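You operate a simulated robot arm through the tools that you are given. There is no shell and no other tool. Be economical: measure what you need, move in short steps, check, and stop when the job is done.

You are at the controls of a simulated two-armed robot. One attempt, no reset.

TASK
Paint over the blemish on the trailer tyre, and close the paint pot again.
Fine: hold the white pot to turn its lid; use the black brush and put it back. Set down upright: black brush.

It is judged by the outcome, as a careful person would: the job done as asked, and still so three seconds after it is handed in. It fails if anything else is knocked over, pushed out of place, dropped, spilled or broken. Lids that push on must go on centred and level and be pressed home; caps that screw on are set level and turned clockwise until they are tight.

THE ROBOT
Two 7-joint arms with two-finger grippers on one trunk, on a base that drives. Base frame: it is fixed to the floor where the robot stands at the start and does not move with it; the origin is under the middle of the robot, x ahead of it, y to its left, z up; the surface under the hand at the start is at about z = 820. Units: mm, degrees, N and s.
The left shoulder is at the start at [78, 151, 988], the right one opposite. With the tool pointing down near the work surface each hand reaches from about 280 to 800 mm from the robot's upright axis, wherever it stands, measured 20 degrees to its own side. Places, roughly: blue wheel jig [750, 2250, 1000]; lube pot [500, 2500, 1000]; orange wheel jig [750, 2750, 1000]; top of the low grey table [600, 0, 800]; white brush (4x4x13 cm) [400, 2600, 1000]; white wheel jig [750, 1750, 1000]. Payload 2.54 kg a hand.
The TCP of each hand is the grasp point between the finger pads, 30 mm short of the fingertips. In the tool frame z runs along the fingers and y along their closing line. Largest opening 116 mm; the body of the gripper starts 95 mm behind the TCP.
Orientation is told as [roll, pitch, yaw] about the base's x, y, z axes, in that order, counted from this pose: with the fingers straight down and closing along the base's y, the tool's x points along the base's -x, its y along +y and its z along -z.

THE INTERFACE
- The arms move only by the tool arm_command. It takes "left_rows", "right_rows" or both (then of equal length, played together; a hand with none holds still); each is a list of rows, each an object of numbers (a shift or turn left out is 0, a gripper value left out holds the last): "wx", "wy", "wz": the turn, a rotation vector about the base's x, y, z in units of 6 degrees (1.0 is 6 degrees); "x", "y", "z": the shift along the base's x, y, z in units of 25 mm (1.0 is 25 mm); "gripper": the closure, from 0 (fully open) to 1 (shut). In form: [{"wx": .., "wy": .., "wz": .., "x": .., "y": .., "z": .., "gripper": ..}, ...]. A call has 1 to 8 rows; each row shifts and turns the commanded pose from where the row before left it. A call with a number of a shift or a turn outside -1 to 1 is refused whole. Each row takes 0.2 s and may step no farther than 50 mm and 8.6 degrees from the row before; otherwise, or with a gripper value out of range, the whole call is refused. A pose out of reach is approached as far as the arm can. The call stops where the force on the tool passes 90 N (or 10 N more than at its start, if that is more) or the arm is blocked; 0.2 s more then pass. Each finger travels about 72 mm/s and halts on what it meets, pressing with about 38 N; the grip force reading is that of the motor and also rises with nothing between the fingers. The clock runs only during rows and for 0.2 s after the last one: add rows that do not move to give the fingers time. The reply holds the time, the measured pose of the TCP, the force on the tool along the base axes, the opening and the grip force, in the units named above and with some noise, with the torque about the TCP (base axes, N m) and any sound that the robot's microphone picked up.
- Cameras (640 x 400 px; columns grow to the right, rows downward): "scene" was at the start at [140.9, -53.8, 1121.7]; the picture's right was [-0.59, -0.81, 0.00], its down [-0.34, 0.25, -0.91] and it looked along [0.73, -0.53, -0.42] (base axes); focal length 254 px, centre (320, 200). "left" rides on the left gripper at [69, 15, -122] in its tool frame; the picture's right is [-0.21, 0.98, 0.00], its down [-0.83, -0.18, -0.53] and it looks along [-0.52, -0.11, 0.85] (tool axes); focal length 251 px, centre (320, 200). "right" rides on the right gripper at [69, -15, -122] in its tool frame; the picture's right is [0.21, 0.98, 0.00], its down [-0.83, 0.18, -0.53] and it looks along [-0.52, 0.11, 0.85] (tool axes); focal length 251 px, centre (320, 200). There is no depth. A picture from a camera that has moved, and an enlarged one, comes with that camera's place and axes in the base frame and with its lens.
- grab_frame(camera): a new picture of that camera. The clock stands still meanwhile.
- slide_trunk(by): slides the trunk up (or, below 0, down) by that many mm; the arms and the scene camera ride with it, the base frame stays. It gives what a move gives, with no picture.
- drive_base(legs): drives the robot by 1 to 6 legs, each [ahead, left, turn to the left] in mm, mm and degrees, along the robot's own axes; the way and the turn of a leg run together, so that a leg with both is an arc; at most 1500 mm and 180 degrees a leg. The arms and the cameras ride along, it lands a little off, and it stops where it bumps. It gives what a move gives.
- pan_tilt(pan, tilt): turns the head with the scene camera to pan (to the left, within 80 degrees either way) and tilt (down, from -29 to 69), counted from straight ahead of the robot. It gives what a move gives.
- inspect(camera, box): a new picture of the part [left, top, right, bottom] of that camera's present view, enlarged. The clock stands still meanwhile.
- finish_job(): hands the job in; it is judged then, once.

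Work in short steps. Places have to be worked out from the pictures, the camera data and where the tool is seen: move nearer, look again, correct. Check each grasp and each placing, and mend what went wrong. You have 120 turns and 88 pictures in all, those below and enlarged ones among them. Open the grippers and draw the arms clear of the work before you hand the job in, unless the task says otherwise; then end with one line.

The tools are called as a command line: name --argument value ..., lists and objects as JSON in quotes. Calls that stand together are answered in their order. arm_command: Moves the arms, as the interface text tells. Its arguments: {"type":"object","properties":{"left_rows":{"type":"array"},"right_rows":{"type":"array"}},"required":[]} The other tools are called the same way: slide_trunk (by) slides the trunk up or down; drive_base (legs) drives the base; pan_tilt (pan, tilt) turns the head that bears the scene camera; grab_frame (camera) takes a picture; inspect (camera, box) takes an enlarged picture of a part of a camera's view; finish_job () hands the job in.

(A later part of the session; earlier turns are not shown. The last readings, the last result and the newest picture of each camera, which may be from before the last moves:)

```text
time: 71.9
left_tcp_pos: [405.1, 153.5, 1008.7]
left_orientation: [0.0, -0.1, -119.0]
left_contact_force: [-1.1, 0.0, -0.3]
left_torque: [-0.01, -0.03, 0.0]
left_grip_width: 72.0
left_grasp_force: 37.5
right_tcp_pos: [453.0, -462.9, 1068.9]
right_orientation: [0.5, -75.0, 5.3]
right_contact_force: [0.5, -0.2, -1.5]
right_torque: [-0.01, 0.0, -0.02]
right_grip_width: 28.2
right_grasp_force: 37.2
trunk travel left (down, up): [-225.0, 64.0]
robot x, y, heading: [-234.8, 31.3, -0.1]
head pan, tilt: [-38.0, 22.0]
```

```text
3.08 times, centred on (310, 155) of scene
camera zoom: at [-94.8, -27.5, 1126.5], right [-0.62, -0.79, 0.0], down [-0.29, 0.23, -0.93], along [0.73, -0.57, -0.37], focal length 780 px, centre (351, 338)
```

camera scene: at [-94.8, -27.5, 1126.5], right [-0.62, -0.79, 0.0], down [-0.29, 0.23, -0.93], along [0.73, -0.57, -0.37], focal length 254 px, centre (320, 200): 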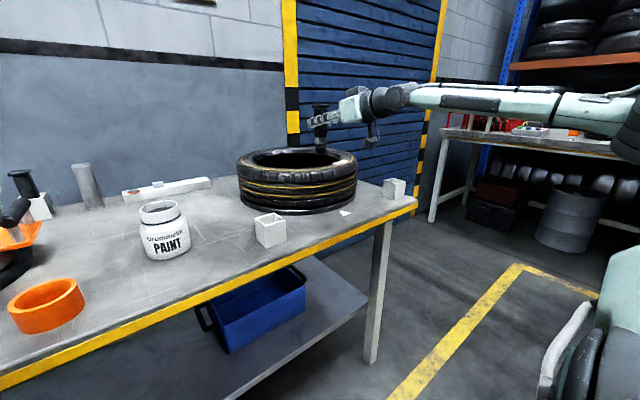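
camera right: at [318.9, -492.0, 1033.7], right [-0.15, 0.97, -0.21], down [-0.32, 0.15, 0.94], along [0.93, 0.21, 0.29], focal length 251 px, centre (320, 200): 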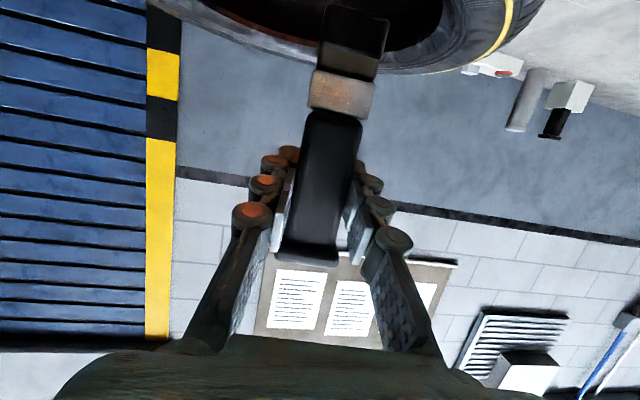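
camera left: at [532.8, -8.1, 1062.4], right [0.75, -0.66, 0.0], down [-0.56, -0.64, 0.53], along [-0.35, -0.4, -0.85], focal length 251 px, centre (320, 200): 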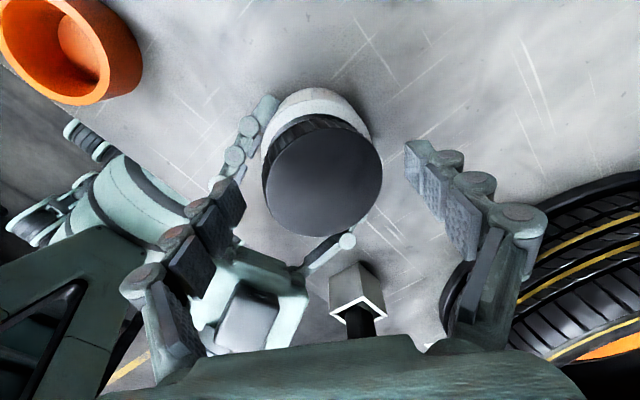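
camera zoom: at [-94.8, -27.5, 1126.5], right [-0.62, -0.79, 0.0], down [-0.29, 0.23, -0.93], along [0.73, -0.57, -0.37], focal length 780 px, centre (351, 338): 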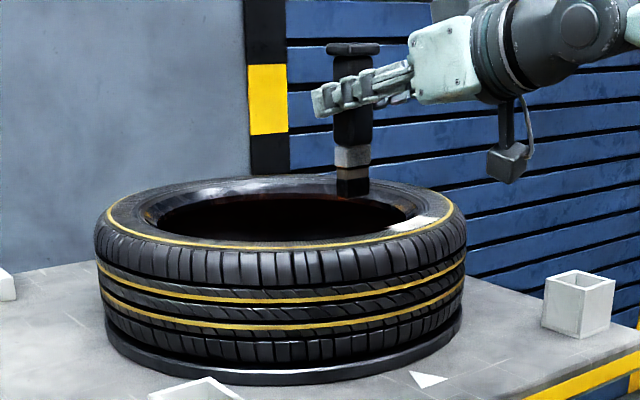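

Brush tip ≈83 mm below the TCP; blemish spans about y −505…−570 at x≈455. I move over its middle and lower to tip z≈960.

arm_command --right_rows '[{"y": -1}, {"y": -1}, {"y": -1}, {"z": -0.6}, {"z": -0.4}]'

inspect --camera "scene" --box '[270, 110, 390, 190]'

inspect --camera "right" --box '[220, 0, 500, 160]'

```text
time: 73.1
left_tcp_pos: [404.0, 152.9, 1009.3]
left_orientation: [0.0, 0.0, -119.0]
left_contact_force: [0.0, 0.2, -1.4]
left_torque: [0.05, -0.02, -0.01]
left_grip_width: 72.1
left_grasp_force: 37.5
right_tcp_pos: [453.3, -537.5, 1044.1]
right_orientation: [0.4, -75.0, 5.4]
right_contact_force: [-0.2, -0.2, -0.5]
right_torque: [-0.03, -0.02, -0.02]
right_grip_width: 28.2
right_grasp_force: 37.1
trunk travel left (down, up): [-225.0, 64.0]
robot x, y, heading: [-237.7, 29.9, -0.1]
head pan, tilt: [-38.0, 22.0]
```

```text
5.00 times, centred on (330, 150) of scene
camera zoom: at [-94.8, -27.6, 1126.5], right [-0.62, -0.79, 0.0], down [-0.29, 0.23, -0.93], along [0.73, -0.57, -0.37], focal length 1268 px, centre (270, 450)
```

zoom: 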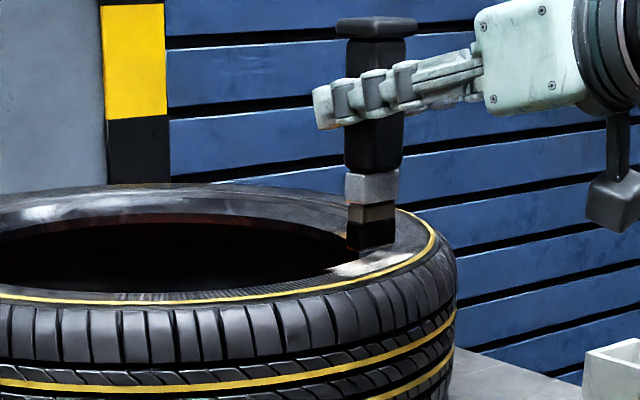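

```text
2.29 times, centred on (360, 80) of right
camera zoom: at [319.0, -566.8, 1007.4], right [-0.15, 0.97, -0.21], down [-0.32, 0.15, 0.94], along [0.93, 0.21, 0.29], focal length 575 px, centre (229, 474)
```

zoom: 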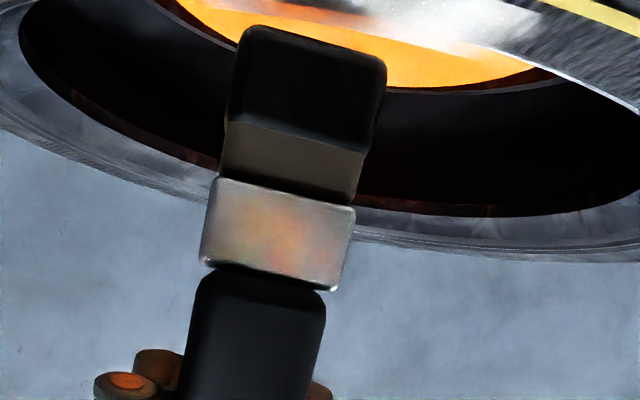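

The brush stands just above the patch centre. I lower until it touches.

arm_command --right_rows '[{"z": -0.3}, {"z": -0.2}, {"z": -0.1}]'

```text
time: 73.9
left_tcp_pos: [403.6, 152.4, 1009.8]
left_orientation: [0.1, 0.0, -119.0]
left_contact_force: [0.4, 0.1, -0.3]
left_torque: [-0.02, 0.01, -0.02]
left_grip_width: 72.1
left_grasp_force: 37.2
right_tcp_pos: [450.9, -538.2, 1034.1]
right_orientation: [0.1, -75.4, 5.7]
right_contact_force: [0.0, -2.3, 9.5]
right_torque: [-0.19, -0.01, 0.02]
right_grip_width: 28.0
right_grasp_force: 38.1
trunk travel left (down, up): [-225.0, 64.0]
robot x, y, heading: [-235.2, 29.9, -0.3]
head pan, tilt: [-38.0, 22.0]
```

Contact at 9.5 N. I stroke along the sidewall: toward −503, then toward −572, following the arc.

arm_command --right_rows '[{"y": 0.6, "x": -0.1}, {"y": 0.6, "x": -0.08}, {"y": 0.3}, {"y": -0.7, "x": 0.08}, {"y": -0.8, "x": 0.1}, {"y": -0.7, "x": 0.2}, {"y": -0.7, "x": 0.3}, {"y": 0.4, "x": -0.1}]'

arm_command --right_rows '[{"y": 0.4, "x": -0.2, "z": 0.4}, {"z": 0.8}, {"y": 0.8, "z": 0.4}, {"y": 1}, {"y": 1}, {"y": 1}]'

inspect --camera "scene" --box '[230, 110, 390, 220]'

```text
time: 75.7
left_tcp_pos: [403.5, 153.1, 1009.1]
left_orientation: [0.1, -0.1, -119.1]
left_contact_force: [0.2, 0.3, 0.0]
left_torque: [-0.02, -0.02, 0.03]
left_grip_width: 71.8
left_grasp_force: 37.9
right_tcp_pos: [460.0, -568.2, 1031.8]
right_orientation: [-0.8, -75.7, 6.1]
right_contact_force: [9.8, -10.1, 18.6]
right_torque: [-0.77, -1.0, -0.08]
right_grip_width: 28.4
right_grasp_force: 38.2
trunk travel left (down, up): [-225.0, 64.0]
robot x, y, heading: [-235.4, 29.9, -0.4]
head pan, tilt: [-38.0, 22.0]
```

```text
time: 77.1
left_tcp_pos: [403.8, 153.0, 1008.5]
left_orientation: [0.0, 0.1, -119.0]
left_contact_force: [-0.2, -0.9, -0.7]
left_torque: [-0.02, 0.01, -0.03]
left_grip_width: 71.8
left_grasp_force: 38.3
right_tcp_pos: [458.0, -455.5, 1068.8]
right_orientation: [0.4, -75.2, 5.4]
right_contact_force: [0.2, -0.2, 0.1]
right_torque: [0.01, 0.02, 0.0]
right_grip_width: 28.3
right_grasp_force: 38.2
trunk travel left (down, up): [-225.0, 64.0]
robot x, y, heading: [-233.9, 25.4, -0.3]
head pan, tilt: [-38.0, 22.0]
```

```text
3.64 times, centred on (310, 165) of scene
camera zoom: at [-94.8, -27.3, 1126.6], right [-0.62, -0.79, 0.0], down [-0.29, 0.23, -0.93], along [0.73, -0.57, -0.37], focal length 922 px, centre (356, 327)
```

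zoom: 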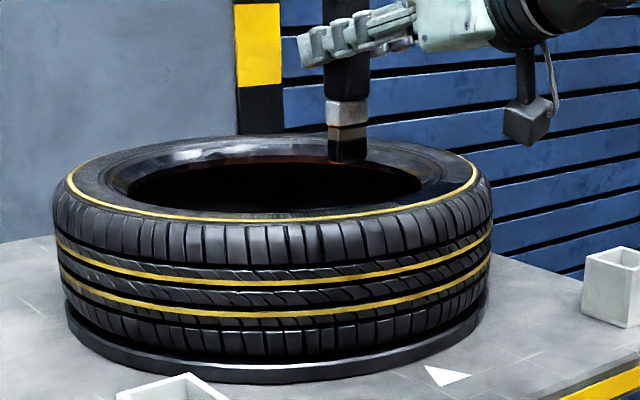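

The white patch seems covered. I zoom tightly to be sure nothing is left.

inspect --camera "scene" --box '[310, 140, 360, 175]'

```text
11.43 times, centred on (335, 158) of scene
camera zoom: at [-94.8, -27.3, 1126.6], right [-0.62, -0.79, 0.0], down [-0.29, 0.23, -0.93], along [0.73, -0.57, -0.37], focal length 2897 px, centre (149, 686)
```

zoom: 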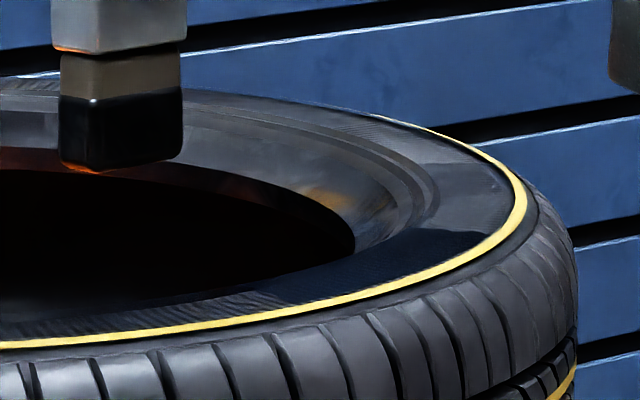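

The blemish is fully covered. I carry the brush back above its holder, at the pick-up x,y.

arm_command --right_rows '[{"y": 0.98, "x": -0.41}, {"y": 0.98, "x": -0.41}, {"y": 0.98, "x": -0.41}, {"y": 0.98, "x": -0.41}, {"y": 0.98, "x": -0.41}, {"y": 0.98, "x": -0.41}, {"y": 0.98, "x": -0.41}, {"y": 0.98, "x": -0.41}]'

arm_command --right_rows '[{"z": -0.8}, {"z": -0.8}, {"z": -0.8}, {}]'

inspect --camera "scene" --box '[190, 130, 350, 260]'

grab_frame --camera "right"

```text
time: 78.9
left_tcp_pos: [404.3, 154.6, 1007.7]
left_orientation: [-0.1, 0.0, -119.0]
left_contact_force: [-0.1, -0.6, 0.2]
left_torque: [-0.02, 0.01, -0.03]
left_grip_width: 71.9
left_grasp_force: 37.7
right_tcp_pos: [376.8, -261.0, 1068.8]
right_orientation: [0.5, -75.1, 5.3]
right_contact_force: [-0.3, -0.3, -0.5]
right_torque: [0.02, 0.02, -0.01]
right_grip_width: 28.5
right_grasp_force: 38.3
trunk travel left (down, up): [-225.0, 64.0]
robot x, y, heading: [-236.7, 31.2, -0.2]
head pan, tilt: [-38.0, 22.0]
```

```text
time: 79.9
left_tcp_pos: [405.2, 153.2, 1008.3]
left_orientation: [0.0, 0.1, -119.0]
left_contact_force: [-0.2, -0.3, -0.7]
left_torque: [-0.01, -0.02, 0.0]
left_grip_width: 72.1
left_grasp_force: 37.6
right_tcp_pos: [376.0, -259.7, 1009.4]
right_orientation: [0.4, -75.1, 5.4]
right_contact_force: [0.0, -0.2, -1.2]
right_torque: [0.01, -0.01, -0.03]
right_grip_width: 28.4
right_grasp_force: 38.1
trunk travel left (down, up): [-225.0, 64.0]
robot x, y, heading: [-236.0, 33.7, -0.2]
head pan, tilt: [-38.0, 22.0]
```

```text
3.08 times, centred on (270, 195) of scene
camera zoom: at [-94.8, -27.5, 1126.6], right [-0.62, -0.79, 0.0], down [-0.29, 0.23, -0.93], along [0.73, -0.57, -0.37], focal length 780 px, centre (474, 215)
```

zoom: 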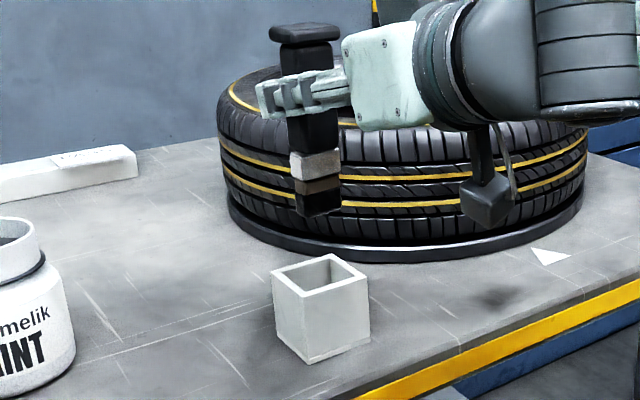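

```text
21 pictures are left
camera right: at [242.5, -290.2, 973.1], right [-0.15, 0.97, -0.21], down [-0.32, 0.15, 0.94], along [0.93, 0.21, 0.29], focal length 251 px, centre (320, 200)
```

right: 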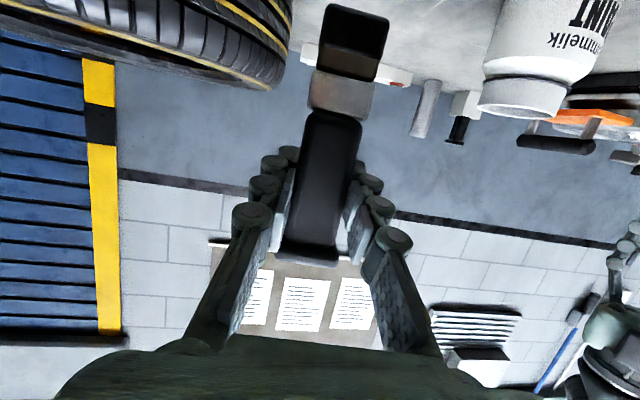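

Seating in the grip is unchanged. I lower into the holder.

arm_command --right_rows '[{"z": -0.6, "y": 0.03}, {"z": -0.6}, {"z": -0.5}, {"z": -0.5}, {"z": -0.4}]'

inspect --camera "scene" --box '[190, 130, 350, 260]'

```text
time: 81.1
left_tcp_pos: [401.1, 154.3, 1014.3]
left_orientation: [0.3, 0.0, -118.9]
left_contact_force: [0.1, -0.6, -0.1]
left_torque: [-0.02, -0.01, 0.01]
left_grip_width: 71.9
left_grasp_force: 38.3
right_tcp_pos: [374.5, -259.3, 959.7]
right_orientation: [-2.4, -76.9, 8.2]
right_contact_force: [-3.2, -0.6, 49.3]
right_torque: [-0.89, 0.16, -0.05]
right_grip_width: 28.5
right_grasp_force: 38.1
trunk travel left (down, up): [-225.0, 64.0]
robot x, y, heading: [-230.6, 31.8, -0.3]
head pan, tilt: [-38.0, 22.0]
```

```text
3.08 times, centred on (270, 195) of scene
camera zoom: at [-99.3, -25.3, 1128.4], right [-0.62, -0.79, 0.0], down [-0.29, 0.23, -0.93], along [0.73, -0.57, -0.37], focal length 780 px, centre (474, 215)
```

zoom: 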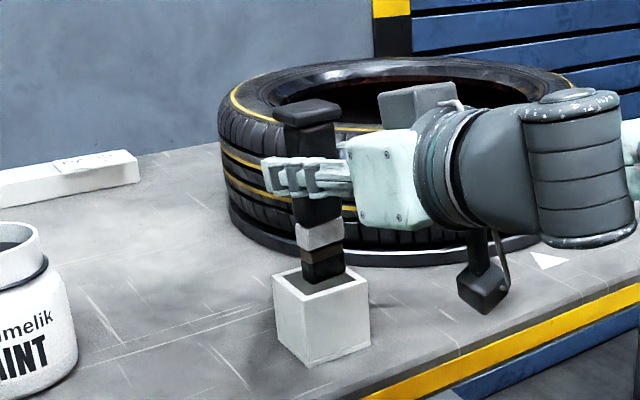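

The bristle end caught on the holder's rim. I relieve by raising a little, and zoom to see the offset.

arm_command --right_rows '[{"z": 0.6}, {"z": 0.5}, {"z": 0.4}, {}]'

inspect --camera "scene" --box '[240, 170, 320, 250]'

inspect --camera "right" --box '[240, 0, 480, 160]'

```text
time: 82.1
left_tcp_pos: [405.1, 154.3, 1008.8]
left_orientation: [-0.1, 0.1, -119.0]
left_contact_force: [0.0, 0.5, -0.4]
left_torque: [-0.03, 0.02, -0.01]
left_grip_width: 71.7
left_grasp_force: 37.9
right_tcp_pos: [377.5, -259.7, 979.9]
right_orientation: [0.6, -75.0, 5.2]
right_contact_force: [0.3, -0.5, -0.3]
right_torque: [0.01, 0.03, 0.01]
right_grip_width: 28.1
right_grasp_force: 37.6
trunk travel left (down, up): [-225.0, 64.0]
robot x, y, heading: [-235.7, 31.0, -0.3]
head pan, tilt: [-38.0, 22.0]
```

```text
5.00 times, centred on (280, 210) of scene
camera zoom: at [-94.9, -27.6, 1126.5], right [-0.62, -0.79, 0.0], down [-0.29, 0.23, -0.93], along [0.73, -0.57, -0.37], focal length 1268 px, centre (520, 150)
```

zoom: 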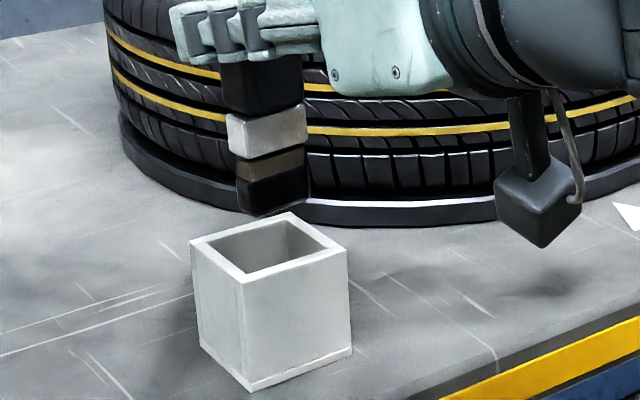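

```text
2.50 times, centred on (360, 80) of right
camera zoom: at [242.4, -288.8, 943.9], right [-0.15, 0.97, -0.2], down [-0.32, 0.15, 0.94], along [0.94, 0.21, 0.28], focal length 629 px, centre (220, 500)
```

zoom: 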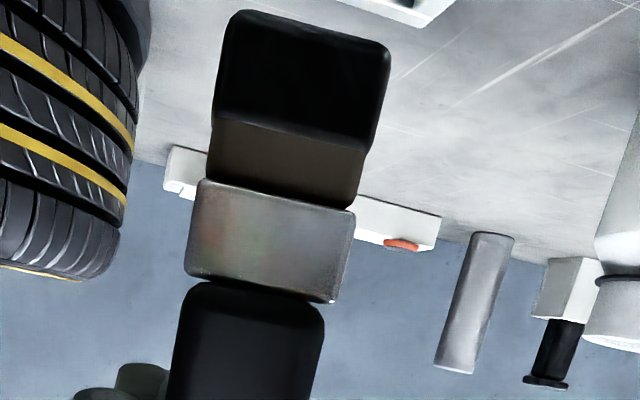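

From three views the brush stands about (4.5,−5.5) mm off the holder's centre. I correct that and lower gently.

arm_command --right_rows '[{"x": -0.18, "y": 0.22}, {"z": -0.5}, {"z": -0.4}, {"z": -0.3}, {}]'

```text
time: 83.3
left_tcp_pos: [405.0, 154.6, 1007.8]
left_orientation: [0.0, 0.1, -119.0]
left_contact_force: [1.2, 0.0, -0.6]
left_torque: [-0.01, 0.03, 0.01]
left_grip_width: 71.8
left_grasp_force: 37.6
right_tcp_pos: [371.1, -254.7, 951.2]
right_orientation: [0.4, -75.1, 5.3]
right_contact_force: [-0.3, 0.4, -0.6]
right_torque: [-0.03, -0.05, -0.01]
right_grip_width: 28.2
right_grasp_force: 37.5
trunk travel left (down, up): [-225.0, 64.0]
robot x, y, heading: [-234.5, 28.7, -0.2]
head pan, tilt: [-38.0, 22.0]
```

No contact at z=951, below the rim level where it caught: it is in. I go on down.

arm_command --right_rows '[{"z": -0.4}, {"z": -0.4}, {"z": -0.3}, {"z": -0.3}]'

inspect --camera "scene" --box '[220, 150, 340, 250]'

```text
time: 84.3
left_tcp_pos: [403.8, 153.2, 1008.1]
left_orientation: [0.0, 0.0, -118.9]
left_contact_force: [-1.0, 0.2, -0.8]
left_torque: [0.01, 0.0, -0.02]
left_grip_width: 71.8
left_grasp_force: 37.7
right_tcp_pos: [371.3, -254.7, 915.6]
right_orientation: [0.4, -75.2, 5.4]
right_contact_force: [0.5, -0.5, -1.0]
right_torque: [0.0, -0.01, -0.02]
right_grip_width: 28.4
right_grasp_force: 37.7
trunk travel left (down, up): [-225.0, 64.0]
robot x, y, heading: [-230.9, 29.3, -0.5]
head pan, tilt: [-38.0, 22.0]
```

```text
4.00 times, centred on (280, 200) of scene
camera zoom: at [-94.8, -27.6, 1126.5], right [-0.62, -0.79, 0.0], down [-0.29, 0.23, -0.93], along [0.73, -0.57, -0.37], focal length 1014 px, centre (480, 200)
```

zoom: 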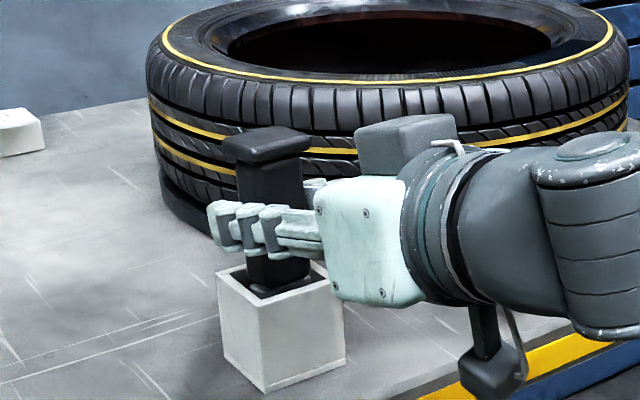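

The brush is inside the holder, upright. I lower until it rests on the floor (≈913), then open.

arm_command --right_rows '[{"z": -0.12}, {"z": -0.08}]'

```text
time: 84.9
left_tcp_pos: [404.8, 152.9, 1009.1]
left_orientation: [0.1, 0.0, -119.1]
left_contact_force: [0.2, 0.1, -0.2]
left_torque: [-0.01, -0.04, -0.01]
left_grip_width: 72.0
left_grasp_force: 37.9
right_tcp_pos: [371.0, -255.0, 912.3]
right_orientation: [0.5, -75.2, 5.3]
right_contact_force: [-0.7, 0.3, 2.1]
right_torque: [-0.04, 0.06, -0.01]
right_grip_width: 28.2
right_grasp_force: 37.7
trunk travel left (down, up): [-225.0, 64.0]
robot x, y, heading: [-235.2, 29.0, -0.1]
head pan, tilt: [-38.0, 22.0]
```

It touches the floor. I press a hair more, open, and lift straight up with the fingers wide of the cap.

arm_command --right_rows '[{"z": -0.03, "gripper": 0.7}, {"gripper": 0.5}, {"gripper": 0.2}, {"gripper": 0}, {}, {"z": 0.8}, {"z": 1}, {"z": 1}]'

inspect --camera "scene" --box '[120, 110, 380, 270]'

```text
time: 86.7
left_tcp_pos: [404.7, 154.7, 1008.8]
left_orientation: [0.1, 0.0, -118.9]
left_contact_force: [-0.2, 0.4, -0.4]
left_torque: [0.02, 0.01, 0.03]
left_grip_width: 71.9
left_grasp_force: 38.0
right_tcp_pos: [370.2, -254.3, 980.3]
right_orientation: [0.3, -75.1, 5.5]
right_contact_force: [0.1, -0.8, -0.3]
right_torque: [-0.03, 0.0, -0.01]
right_grip_width: 116.0
right_grasp_force: 0.1
trunk travel left (down, up): [-225.0, 64.0]
robot x, y, heading: [-235.6, 30.2, -0.3]
head pan, tilt: [-38.0, 22.0]
```

```text
2.46 times, centred on (250, 190) of scene
camera zoom: at [-95.0, -27.4, 1126.6], right [-0.62, -0.79, 0.0], down [-0.29, 0.23, -0.93], along [0.73, -0.57, -0.37], focal length 624 px, centre (492, 225)
```

zoom: 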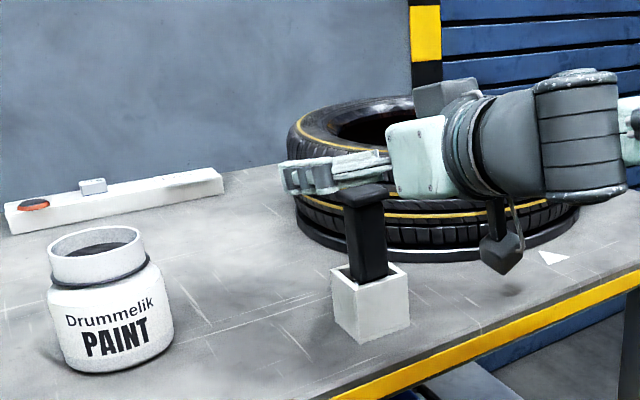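

The brush stands upright in its holder. I raise the right hand well clear and drive the base back to where both arms reached the pot.

arm_command --right_rows '[{"z": 1}, {"z": 1}, {"z": 1}, {"z": 1}]'

drive_base --legs '[[83, -30, 0]]'

```text
time: 87.7
left_tcp_pos: [404.3, 153.9, 1009.8]
left_orientation: [0.1, 0.0, -119.0]
left_contact_force: [0.3, 0.3, -0.8]
left_torque: [0.0, -0.01, 0.03]
left_grip_width: 71.8
left_grasp_force: 37.9
right_tcp_pos: [369.7, -255.6, 1080.5]
right_orientation: [0.4, -75.1, 5.4]
right_contact_force: [-0.4, -0.1, -0.1]
right_torque: [0.01, 0.02, 0.0]
right_grip_width: 116.0
right_grasp_force: 0.1
trunk travel left (down, up): [-225.0, 64.0]
robot x, y, heading: [-232.2, 31.5, -0.3]
head pan, tilt: [-38.0, 22.0]
```

```text
time: 88.8
left_tcp_pos: [487.7, 123.0, 1007.9]
left_orientation: [0.0, 0.0, -119.0]
left_contact_force: [0.6, -0.2, 0.1]
left_torque: [0.02, 0.04, 0.03]
left_grip_width: 71.9
left_grasp_force: 37.9
right_tcp_pos: [454.3, -285.8, 1079.0]
right_orientation: [0.6, -75.1, 5.2]
right_contact_force: [0.2, 0.2, -0.3]
right_torque: [-0.04, -0.02, 0.04]
right_grip_width: 115.7
right_grasp_force: 0.1
trunk travel left (down, up): [-225.0, 64.0]
robot x, y, heading: [-149.5, -3.2, 0.1]
head pan, tilt: [-38.0, 22.0]
```

The right hand turns back to the pot-holding pose and comes over the pot.

arm_command --right_rows '[{"wz": -0.87, "y": 1, "x": 0.12}, {"wy": 0.83, "y": 1, "x": 0.12}, {"wy": 0.83, "y": 1, "x": 0.12}, {"wy": 0.85, "y": 1, "x": 0.12}, {"wz": 0.83, "y": 1, "x": 0.12}, {"wz": 0.83, "y": 1, "x": 0.12}, {"wz": 0.83, "y": 1, "x": 0.12}, {"wz": 0.83, "y": 1, "x": 0.12}]'

arm_command --right_rows '[{"y": 0.9}, {"z": -1}, {"z": -1}, {"z": -1}]'

grab_frame --camera "right"

```text
time: 90.6
left_tcp_pos: [487.8, 123.5, 1008.6]
left_orientation: [0.0, -0.1, -118.9]
left_contact_force: [0.0, -0.7, 0.0]
left_torque: [0.03, 0.0, 0.01]
left_grip_width: 71.8
left_grasp_force: 38.3
right_tcp_pos: [477.1, -85.0, 1080.3]
right_orientation: [0.4, -60.1, 20.1]
right_contact_force: [-0.1, -0.4, 0.1]
right_torque: [-0.01, -0.02, 0.0]
right_grip_width: 115.9
right_grasp_force: 0.1
trunk travel left (down, up): [-225.0, 64.0]
robot x, y, heading: [-150.9, -0.4, -0.1]
head pan, tilt: [-38.0, 22.0]
```

```text
time: 91.6
left_tcp_pos: [488.3, 123.3, 1008.7]
left_orientation: [0.0, 0.0, -119.0]
left_contact_force: [0.6, 0.5, -0.5]
left_torque: [0.01, -0.03, 0.0]
left_grip_width: 71.7
left_grasp_force: 38.2
right_tcp_pos: [477.4, -63.1, 1004.7]
right_orientation: [0.7, -60.0, 20.0]
right_contact_force: [0.5, 0.3, 0.2]
right_torque: [-0.02, 0.02, 0.04]
right_grip_width: 116.0
right_grasp_force: 0.1
trunk travel left (down, up): [-225.0, 64.0]
robot x, y, heading: [-150.5, -1.4, -0.3]
head pan, tilt: [-38.0, 22.0]
```

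```text
15 pictures are left
camera right: at [351.2, -126.4, 1005.0], right [-0.44, 0.88, -0.18], down [-0.11, 0.15, 0.98], along [0.89, 0.45, 0.03], focal length 251 px, centre (320, 200)
```

right: 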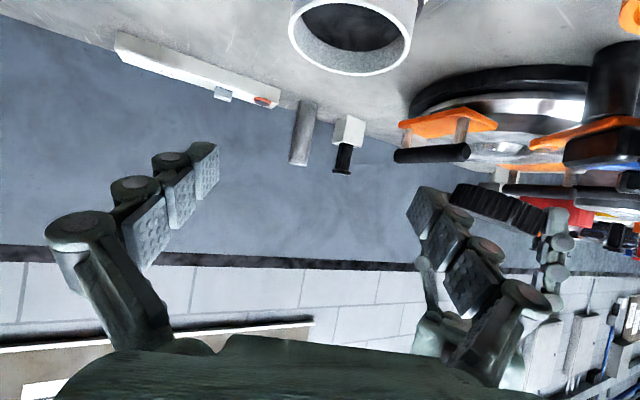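

The mouth reads ≈(474,-63). I descend to the body and close on it as before.

arm_command --right_rows '[{"z": -1, "x": -0.06}, {"z": -1}, {"z": -1}, {"z": -1}, {"z": -1}, {"z": -0.45}]'

arm_command --right_rows '[{"gripper": 0.2}, {"gripper": 0.27}, {"gripper": 0.4}, {"gripper": 1}, {}]'

pan_tilt --pan 0 --tilt 25

grab_frame --camera "scene"

```text
time: 93.0
left_tcp_pos: [487.3, 123.2, 1008.5]
left_orientation: [0.0, -0.1, -119.1]
left_contact_force: [0.9, 0.4, -0.2]
left_torque: [0.02, -0.03, 0.02]
left_grip_width: 71.9
left_grasp_force: 37.8
right_tcp_pos: [474.3, -63.4, 867.7]
right_orientation: [0.6, -60.0, 20.0]
right_contact_force: [0.8, 0.2, -0.5]
right_torque: [0.0, 0.0, 0.0]
right_grip_width: 115.8
right_grasp_force: 0.1
trunk travel left (down, up): [-225.0, 64.0]
robot x, y, heading: [-147.7, 1.0, -0.1]
head pan, tilt: [-38.0, 22.0]
```

```text
time: 94.2
left_tcp_pos: [487.7, 123.6, 1008.7]
left_orientation: [0.0, 0.0, -119.0]
left_contact_force: [0.2, -0.3, -0.5]
left_torque: [0.0, -0.01, 0.0]
left_grip_width: 71.9
left_grasp_force: 37.8
right_tcp_pos: [476.0, -62.6, 869.0]
right_orientation: [0.6, -60.1, 20.0]
right_contact_force: [-0.5, -1.9, 0.0]
right_torque: [-0.15, -0.08, -0.01]
right_grip_width: 82.2
right_grasp_force: 38.5
trunk travel left (down, up): [-225.0, 64.0]
robot x, y, heading: [-151.5, -1.2, -0.0]
head pan, tilt: [-38.0, 22.0]
```

```text
time: 95.2
left_tcp_pos: [487.0, 124.6, 1009.1]
left_orientation: [0.0, 0.0, -119.0]
left_contact_force: [0.3, -0.1, -0.2]
left_torque: [0.02, 0.03, 0.0]
left_grip_width: 72.1
left_grasp_force: 38.1
right_tcp_pos: [476.5, -61.7, 867.0]
right_orientation: [0.6, -60.1, 20.0]
right_contact_force: [0.2, -2.1, 0.2]
right_torque: [-0.24, -0.02, -0.03]
right_grip_width: 82.1
right_grasp_force: 38.0
trunk travel left (down, up): [-225.0, 64.0]
robot x, y, heading: [-153.1, -0.7, -0.2]
head pan, tilt: [0.0, 25.0]
```

```text
14 pictures are left
camera scene: at [7.4, -0.5, 1121.7], right [0.0, -1.0, 0.0], down [-0.42, 0.0, -0.91], along [0.91, 0.0, -0.42], focal length 254 px, centre (320, 200)
```

scene: 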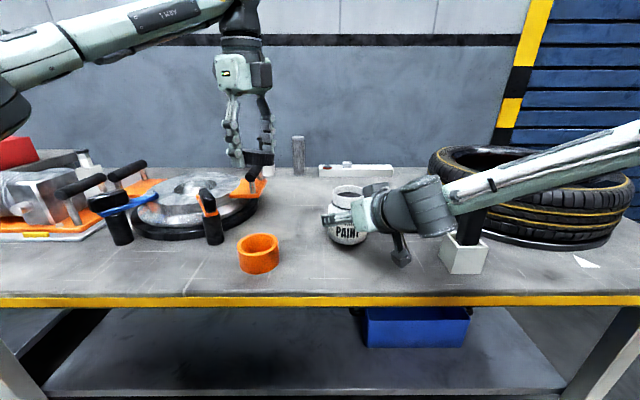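

The pot is held again. The left hand brings the lid back over the mouth, high, to check centring.

arm_command --left_rows '[{"y": -1}, {"y": -1}, {"y": -1}, {"y": -1}, {"y": -1}, {"y": -1}, {"y": -1, "z": -0.3}, {"y": -0.46, "z": -0.7, "x": -0.2}]'

grab_frame --camera "right"

inspect --camera "scene" --box '[280, 110, 400, 230]'

grab_frame --camera "left"

```text
time: 97.0
left_tcp_pos: [481.4, -63.5, 983.1]
left_orientation: [0.0, 0.0, -119.1]
left_contact_force: [0.0, -0.4, -0.7]
left_torque: [-0.02, -0.02, 0.02]
left_grip_width: 71.9
left_grasp_force: 37.8
right_tcp_pos: [475.8, -62.7, 868.8]
right_orientation: [0.7, -60.1, 20.0]
right_contact_force: [-0.2, -0.2, 1.2]
right_torque: [-0.16, -0.02, 0.01]
right_grip_width: 82.2
right_grasp_force: 38.3
trunk travel left (down, up): [-225.0, 64.0]
robot x, y, heading: [-152.8, -4.0, -0.1]
head pan, tilt: [0.0, 25.0]
```

```text
13 pictures are left
camera right: at [349.5, -126.1, 868.6], right [-0.44, 0.88, -0.18], down [-0.11, 0.15, 0.98], along [0.89, 0.45, 0.03], focal length 251 px, centre (320, 200)
```

right: 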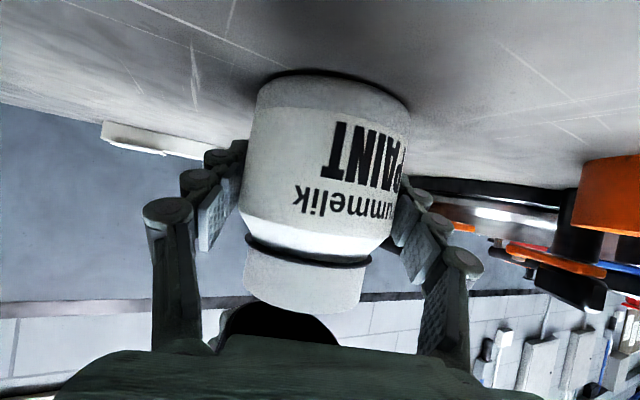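

```text
3.33 times, centred on (340, 170) of scene
camera zoom: at [7.3, -0.5, 1121.8], right [0.0, -1.0, 0.0], down [-0.42, 0.0, -0.91], along [0.91, 0.0, -0.42], focal length 845 px, centre (253, 300)
```

zoom: 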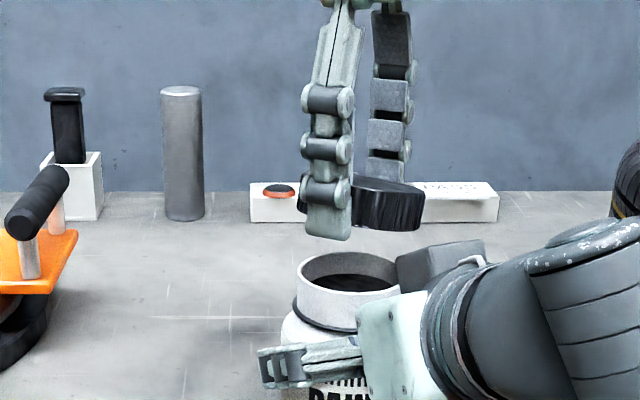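

```text
11 pictures are left
camera left: at [529.8, -10.9, 1105.7], right [0.75, -0.66, 0.0], down [-0.56, -0.63, 0.53], along [-0.35, -0.4, -0.85], focal length 251 px, centre (320, 200)
```

left: 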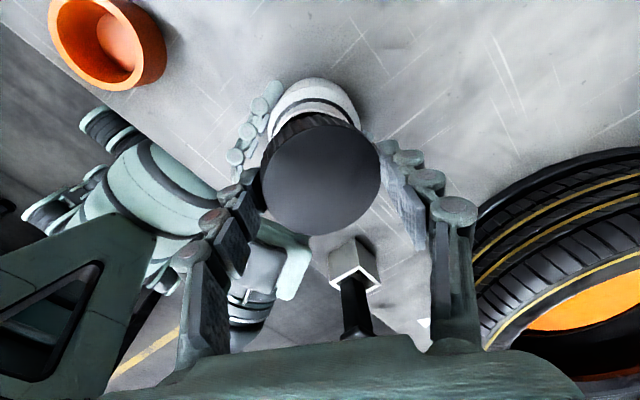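

By the left, right and scene views the lid is about 6 mm off along (+x,−y). I correct by (−3.5,+4.7), lower near the neck and look again.

arm_command --left_rows '[{"x": -0.14, "y": 0.19}, {"z": -0.6}, {"z": -0.5}]'

grab_frame --camera "right"

inspect --camera "scene" --box '[300, 140, 400, 220]'

```text
time: 97.8
left_tcp_pos: [478.9, -58.9, 959.5]
left_orientation: [0.1, 0.0, -119.0]
left_contact_force: [-1.6, 0.9, 6.3]
left_torque: [-0.15, -0.09, -0.03]
left_grip_width: 72.3
left_grasp_force: 38.1
right_tcp_pos: [476.0, -62.2, 868.8]
right_orientation: [0.6, -60.1, 20.0]
right_contact_force: [1.8, -1.5, 0.2]
right_torque: [-0.11, 0.03, 0.01]
right_grip_width: 82.0
right_grasp_force: 38.1
trunk travel left (down, up): [-225.0, 64.0]
robot x, y, heading: [-151.5, -1.4, -0.1]
head pan, tilt: [0.0, 25.0]
```

```text
10 pictures are left
camera right: at [349.5, -126.0, 868.6], right [-0.44, 0.88, -0.18], down [-0.11, 0.15, 0.98], along [0.89, 0.45, 0.03], focal length 251 px, centre (320, 200)
```

right: 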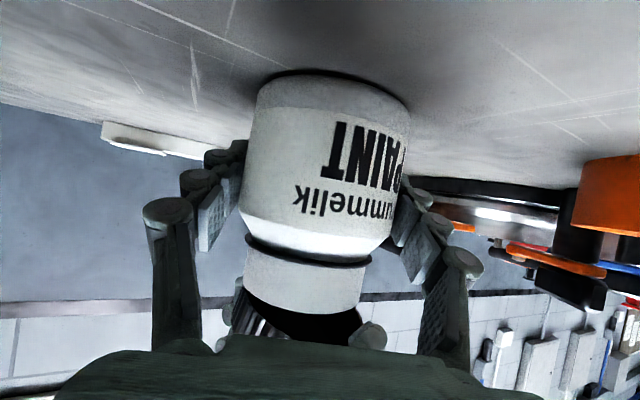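

```text
5.00 times, centred on (350, 180) of scene
camera zoom: at [7.2, -0.3, 1121.9], right [0.0, -1.0, 0.0], down [-0.42, 0.0, -0.91], along [0.91, 0.0, -0.42], focal length 1268 px, centre (170, 300)
```

zoom: 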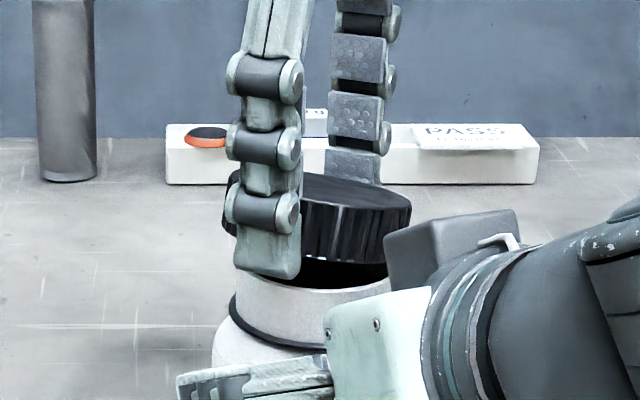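

The lid's ellipse shows it tilted about 9° about the finger line (low toward +x+y). I raise a little and tilt the hand to level the lid, compensating the shift, then look.

arm_command --left_rows '[{"z": 0.3}, {"wx": 0.7, "wy": -0.385, "x": -0.025, "y": -0.045}, {"wx": 0.7, "wy": -0.385, "x": -0.025, "y": -0.045}, {}]'

inspect --camera "scene" --box '[300, 140, 400, 220]'

grab_frame --camera "right"

```text
time: 98.8
left_tcp_pos: [478.6, -61.2, 963.8]
left_orientation: [0.1, 9.6, -119.1]
left_contact_force: [-0.2, 0.2, -0.4]
left_torque: [-0.03, 0.01, -0.01]
left_grip_width: 72.0
left_grasp_force: 38.0
right_tcp_pos: [476.1, -61.9, 868.6]
right_orientation: [0.7, -60.1, 20.1]
right_contact_force: [0.6, -1.9, 0.8]
right_torque: [-0.16, -0.06, -0.01]
right_grip_width: 81.9
right_grasp_force: 38.0
trunk travel left (down, up): [-225.0, 64.0]
robot x, y, heading: [-149.8, 0.9, -0.2]
head pan, tilt: [0.0, 25.0]
```

```text
5.00 times, centred on (350, 180) of scene
camera zoom: at [7.5, -0.4, 1121.7], right [0.0, -1.0, 0.0], down [-0.42, 0.0, -0.91], along [0.91, 0.0, -0.42], focal length 1268 px, centre (170, 300)
```

zoom: 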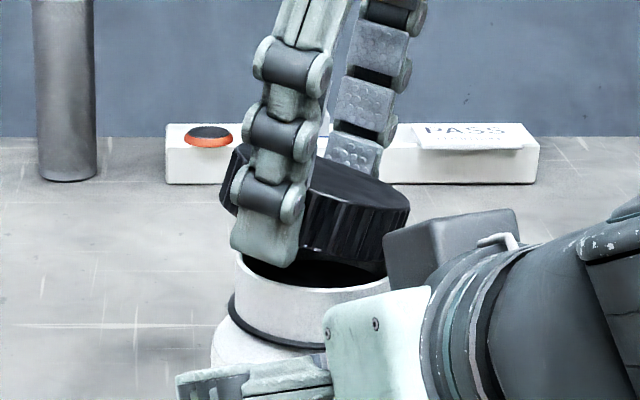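

```text
7 pictures are left
camera right: at [349.6, -125.8, 868.6], right [-0.44, 0.88, -0.18], down [-0.11, 0.15, 0.98], along [0.89, 0.46, 0.03], focal length 251 px, centre (320, 200)
```

right: 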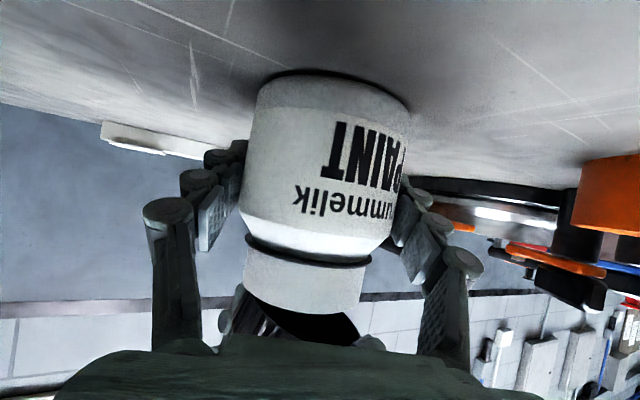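

Now it leans toward −y instead: the original lean was toward +x (about 9°). I correct the hand tilt to a net −9° about y, keeping the lid centre in place.

arm_command --left_rows '[{"wx": -0.7, "wy": -0.36, "x": -0.022, "y": 0.045}, {"wx": -0.7, "wy": -0.36, "x": -0.022, "y": 0.045}, {}]'

inspect --camera "scene" --box '[300, 140, 400, 220]'

```text
time: 99.6
left_tcp_pos: [477.2, -58.2, 963.1]
left_orientation: [7.9, 4.2, -117.9]
left_contact_force: [0.1, -1.3, -0.2]
left_torque: [-0.01, -0.01, 0.01]
left_grip_width: 71.9
left_grasp_force: 38.5
right_tcp_pos: [476.8, -62.9, 867.3]
right_orientation: [0.6, -60.2, 20.0]
right_contact_force: [1.9, -0.2, 0.5]
right_torque: [-0.16, -0.1, 0.01]
right_grip_width: 82.3
right_grasp_force: 37.5
trunk travel left (down, up): [-225.0, 64.0]
robot x, y, heading: [-152.5, -0.4, -0.3]
head pan, tilt: [0.0, 25.0]
```

```text
5.00 times, centred on (350, 180) of scene
camera zoom: at [7.5, -0.4, 1121.7], right [0.0, -1.0, 0.0], down [-0.42, 0.0, -0.91], along [0.91, 0.0, -0.42], focal length 1268 px, centre (170, 300)
```

zoom: 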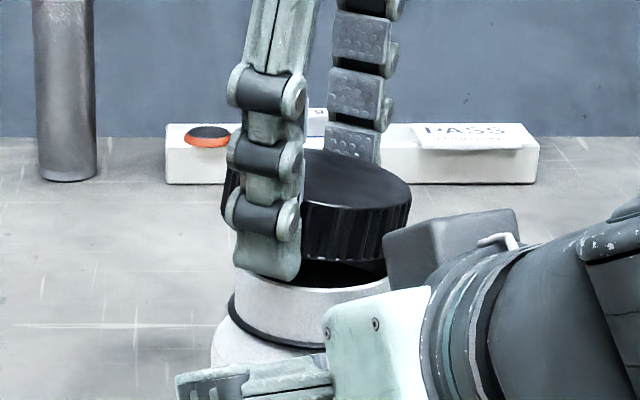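

The lid is level now and centred over the neck in this view. I lower gently, watching the force.

arm_command --left_rows '[{"z": -0.2}, {"z": -0.2}, {"z": -0.1}]'

```text
time: 100.4
left_tcp_pos: [476.2, -58.7, 953.9]
left_orientation: [8.3, 4.2, -118.0]
left_contact_force: [-2.7, 1.9, 23.8]
left_torque: [-0.77, -0.08, -0.06]
left_grip_width: 71.9
left_grasp_force: 37.8
right_tcp_pos: [476.0, -62.5, 869.0]
right_orientation: [0.6, -60.0, 20.0]
right_contact_force: [9.0, 0.4, -4.2]
right_torque: [0.53, -0.44, 0.21]
right_grip_width: 82.0
right_grasp_force: 37.6
trunk travel left (down, up): [-225.0, 64.0]
robot x, y, heading: [-147.9, 2.2, -0.2]
head pan, tilt: [0.0, 25.0]
```

Contact force sits at the lid's −y edge, so the lid is too far to +y. I raise slightly, shift −3.5 mm in y, and try again.

arm_command --left_rows '[{"z": 0.25}, {"y": -0.14}, {"z": -0.2}, {"z": -0.15}]'

```text
time: 101.4
left_tcp_pos: [475.9, -63.0, 952.7]
left_orientation: [8.1, 4.1, -118.2]
left_contact_force: [-3.9, -2.4, 22.8]
left_torque: [0.41, 0.72, -0.09]
left_grip_width: 72.0
left_grasp_force: 38.3
right_tcp_pos: [476.1, -61.9, 868.3]
right_orientation: [0.3, -59.9, 20.5]
right_contact_force: [6.4, 4.6, -5.7]
right_torque: [-0.59, -0.46, 0.14]
right_grip_width: 82.0
right_grasp_force: 38.1
trunk travel left (down, up): [-225.0, 64.0]
robot x, y, heading: [-147.4, -0.8, -0.3]
head pan, tilt: [0.0, 25.0]
```

Now contact sits at (−26,+21): I shift 2 mm that way, keep a light push and begin turning clockwise.

arm_command --left_rows '[{"z": 0.15}, {"x": -0.07, "y": 0.06}, {"z": -0.15}, {"z": -0.1}]'

```text
time: 102.4
left_tcp_pos: [474.8, -58.9, 945.7]
left_orientation: [7.8, 4.3, -118.0]
left_contact_force: [2.2, -3.1, 1.1]
left_torque: [-0.11, -0.1, -0.01]
left_grip_width: 71.7
left_grasp_force: 38.3
right_tcp_pos: [475.3, -61.3, 867.6]
right_orientation: [0.4, -60.1, 20.1]
right_contact_force: [-1.8, 3.8, 0.1]
right_torque: [-0.18, -0.14, 0.04]
right_grip_width: 81.9
right_grasp_force: 37.6
trunk travel left (down, up): [-225.0, 64.0]
robot x, y, heading: [-152.5, 3.1, -0.2]
head pan, tilt: [0.0, 25.0]
```

It slipped over the neck with almost no force. I lower to the thread.

arm_command --left_rows '[{"z": -0.15}, {"z": -0.15}, {"z": -0.1}]'

```text
time: 103.2
left_tcp_pos: [475.0, -59.9, 935.7]
left_orientation: [7.9, 4.2, -118.0]
left_contact_force: [4.3, -3.9, 1.9]
left_torque: [-0.18, -0.22, 0.06]
left_grip_width: 71.9
left_grasp_force: 37.6
right_tcp_pos: [476.4, -61.9, 868.2]
right_orientation: [0.5, -60.1, 20.2]
right_contact_force: [-4.4, 4.8, 0.6]
right_torque: [-0.24, -0.22, 0.04]
right_grip_width: 82.1
right_grasp_force: 37.9
trunk travel left (down, up): [-225.0, 64.0]
robot x, y, heading: [-155.7, 0.6, -0.3]
head pan, tilt: [0.0, 25.0]
```

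Still free; a few more mm.

arm_command --left_rows '[{"z": -0.1}, {"z": -0.1}, {"z": -0.08}]'

```text
time: 104.0
left_tcp_pos: [475.8, -59.7, 930.3]
left_orientation: [8.1, 4.4, -118.1]
left_contact_force: [5.1, -5.9, 25.4]
left_torque: [-0.46, -0.21, 0.01]
left_grip_width: 71.6
left_grasp_force: 38.1
right_tcp_pos: [475.3, -63.1, 868.6]
right_orientation: [0.3, -60.1, 20.2]
right_contact_force: [2.2, 7.4, -4.6]
right_torque: [-0.51, -0.46, 0.18]
right_grip_width: 82.2
right_grasp_force: 37.9
trunk travel left (down, up): [-225.0, 64.0]
robot x, y, heading: [-148.4, -0.9, -0.2]
head pan, tilt: [0.0, 25.0]
```

Firm contact at 930. I check whether it is the thread or a fingertip on the shoulder.

grab_frame --camera "right"

```text
5 pictures are left
camera right: at [348.6, -125.7, 868.8], right [-0.44, 0.88, -0.18], down [-0.11, 0.15, 0.98], along [0.89, 0.46, 0.03], focal length 251 px, centre (320, 200)
```

right: 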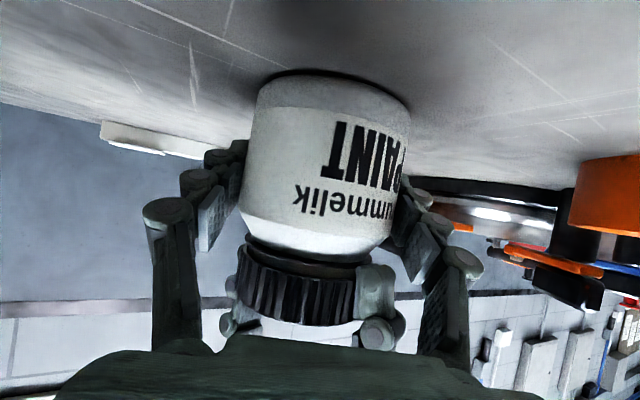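

The lid sits level just above the ring: at the thread. I turn clockwise 36° and read the forces.

arm_command --left_rows '[{"wz": -1, "y": 0.01}, {"wz": -1, "y": 0.01}, {"wz": -1, "y": 0.01}, {"wz": -1, "y": 0.01}, {"wz": -1, "y": 0.01, "x": 0.01}, {"wz": -1, "y": 0.01, "x": 0.01}]'

```text
time: 105.4
left_tcp_pos: [476.3, -59.3, 930.5]
left_orientation: [8.1, 4.5, -154.0]
left_contact_force: [23.0, -8.2, 22.1]
left_torque: [0.09, -0.27, 0.06]
left_grip_width: 71.1
left_grasp_force: 38.1
right_tcp_pos: [474.1, -61.2, 868.0]
right_orientation: [0.6, -59.9, 20.2]
right_contact_force: [-16.4, 3.7, -1.4]
right_torque: [-1.25, -1.05, 0.21]
right_grip_width: 82.3
right_grasp_force: 37.7
trunk travel left (down, up): [-225.0, 64.0]
robot x, y, heading: [-153.0, -0.9, -0.3]
head pan, tilt: [0.0, 25.0]
```

Turning. I relieve the +x push and turn on.

arm_command --left_rows '[{"x": 0.05, "y": -0.01}, {"wz": -1, "x": 0.01}, {"wz": -1, "x": 0.01}, {"wz": -1, "x": 0.01}, {"wz": -1, "x": 0.01}, {"wz": -1, "x": 0.01}, {"wz": -1, "x": 0.01}]'

```text
time: 107.0
left_tcp_pos: [477.3, -60.0, 930.2]
left_orientation: [8.0, 4.5, 169.8]
left_contact_force: [9.9, -8.0, 18.2]
left_torque: [0.04, -0.22, -0.04]
left_grip_width: 71.1
left_grasp_force: 37.9
right_tcp_pos: [475.8, -61.5, 867.9]
right_orientation: [0.5, -60.0, 20.1]
right_contact_force: [-13.7, 6.2, -5.0]
right_torque: [-0.93, 0.04, -0.02]
right_grip_width: 82.1
right_grasp_force: 38.2
trunk travel left (down, up): [-225.0, 64.0]
robot x, y, heading: [-150.9, 0.4, -0.3]
head pan, tilt: [0.0, 25.0]
```

The upward force falls as it turns—the lid follows the thread. I go on with a slight lowering.

arm_command --left_rows '[{"wz": -1, "x": 0.02, "y": -0.01, "z": -0.01}, {"wz": -1, "x": 0.01, "z": -0.01}, {"wz": -1, "x": 0.01, "z": -0.01}, {"wz": -1, "x": 0.01, "y": -0.005, "z": -0.01}, {"wz": -1, "y": -0.01, "z": -0.01}, {"wz": -1, "y": -0.01, "z": -0.01}, {"wz": -1, "y": -0.01, "z": -0.01}, {"wz": -1, "y": -0.01, "z": -0.01}]'

```text
time: 108.8
left_tcp_pos: [479.6, -60.1, 930.2]
left_orientation: [7.8, 4.5, 121.8]
left_contact_force: [7.0, -9.7, 26.9]
left_torque: [-0.15, -0.06, 0.03]
left_grip_width: 71.5
left_grasp_force: 38.3
right_tcp_pos: [474.7, -62.5, 867.0]
right_orientation: [0.5, -59.9, 20.2]
right_contact_force: [-8.4, 10.9, -11.5]
right_torque: [-0.78, -0.01, -0.01]
right_grip_width: 81.9
right_grasp_force: 38.0
trunk travel left (down, up): [-225.0, 64.0]
robot x, y, heading: [-153.1, 3.7, -0.2]
head pan, tilt: [0.0, 25.0]
```

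z no longer sinks: the deep, tilted fingertips may ride on the shoulder. I open a little, raise, level the hand, and turn it back for a fresh, shallower grip.

arm_command --left_rows '[{"gripper": 0.3, "z": 0.06}, {"gripper": 0.2}, {"gripper": 0.16, "z": 0.4}, {"z": 0.8}, {"z": 0.6, "wx": 0.65, "wy": -0.37}, {"wx": 0.65, "wy": -0.37}, {"wz": 1}, {"wz": 1}]'

arm_command --left_rows '[{"wz": 1}, {"wz": 1}, {"wz": 1}, {"wz": 1}, {"wz": 1}, {"wz": 1}, {"wz": 1}, {"wz": 1}]'

grab_frame --camera "left"

```text
time: 110.6
left_tcp_pos: [479.1, -58.8, 973.3]
left_orientation: [-0.1, 0.0, 133.9]
left_contact_force: [-0.6, -0.3, 0.5]
left_torque: [-0.01, -0.03, 0.02]
left_grip_width: 97.4
left_grasp_force: 0.0
right_tcp_pos: [475.3, -62.5, 868.7]
right_orientation: [0.7, -60.1, 20.0]
right_contact_force: [0.0, -1.3, -0.4]
right_torque: [-0.13, 0.01, -0.04]
right_grip_width: 82.2
right_grasp_force: 38.3
trunk travel left (down, up): [-225.0, 64.0]
robot x, y, heading: [-151.0, -2.2, -0.1]
head pan, tilt: [0.0, 25.0]
```

```text
time: 112.4
left_tcp_pos: [478.1, -60.8, 974.4]
left_orientation: [-0.1, 0.0, -178.3]
left_contact_force: [0.0, 0.3, 0.0]
left_torque: [0.06, 0.02, 0.02]
left_grip_width: 97.5
left_grasp_force: 0.1
right_tcp_pos: [476.7, -63.1, 867.1]
right_orientation: [0.6, -60.1, 20.0]
right_contact_force: [1.3, -0.9, 1.8]
right_torque: [-0.23, -0.12, 0.02]
right_grip_width: 82.0
right_grasp_force: 37.6
trunk travel left (down, up): [-225.0, 64.0]
robot x, y, heading: [-150.9, 2.8, -0.1]
head pan, tilt: [0.0, 25.0]
```

```text
4 pictures are left
camera left: at [548.7, -73.6, 1095.9], right [-0.18, -0.98, 0.0], down [-0.83, 0.16, 0.53], along [-0.53, 0.1, -0.85], focal length 251 px, centre (320, 200)
```

left: 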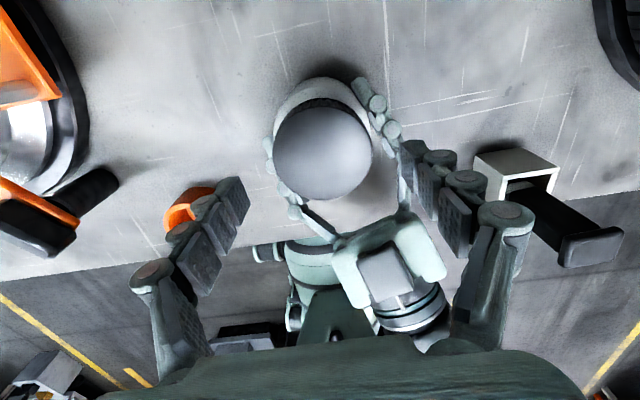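

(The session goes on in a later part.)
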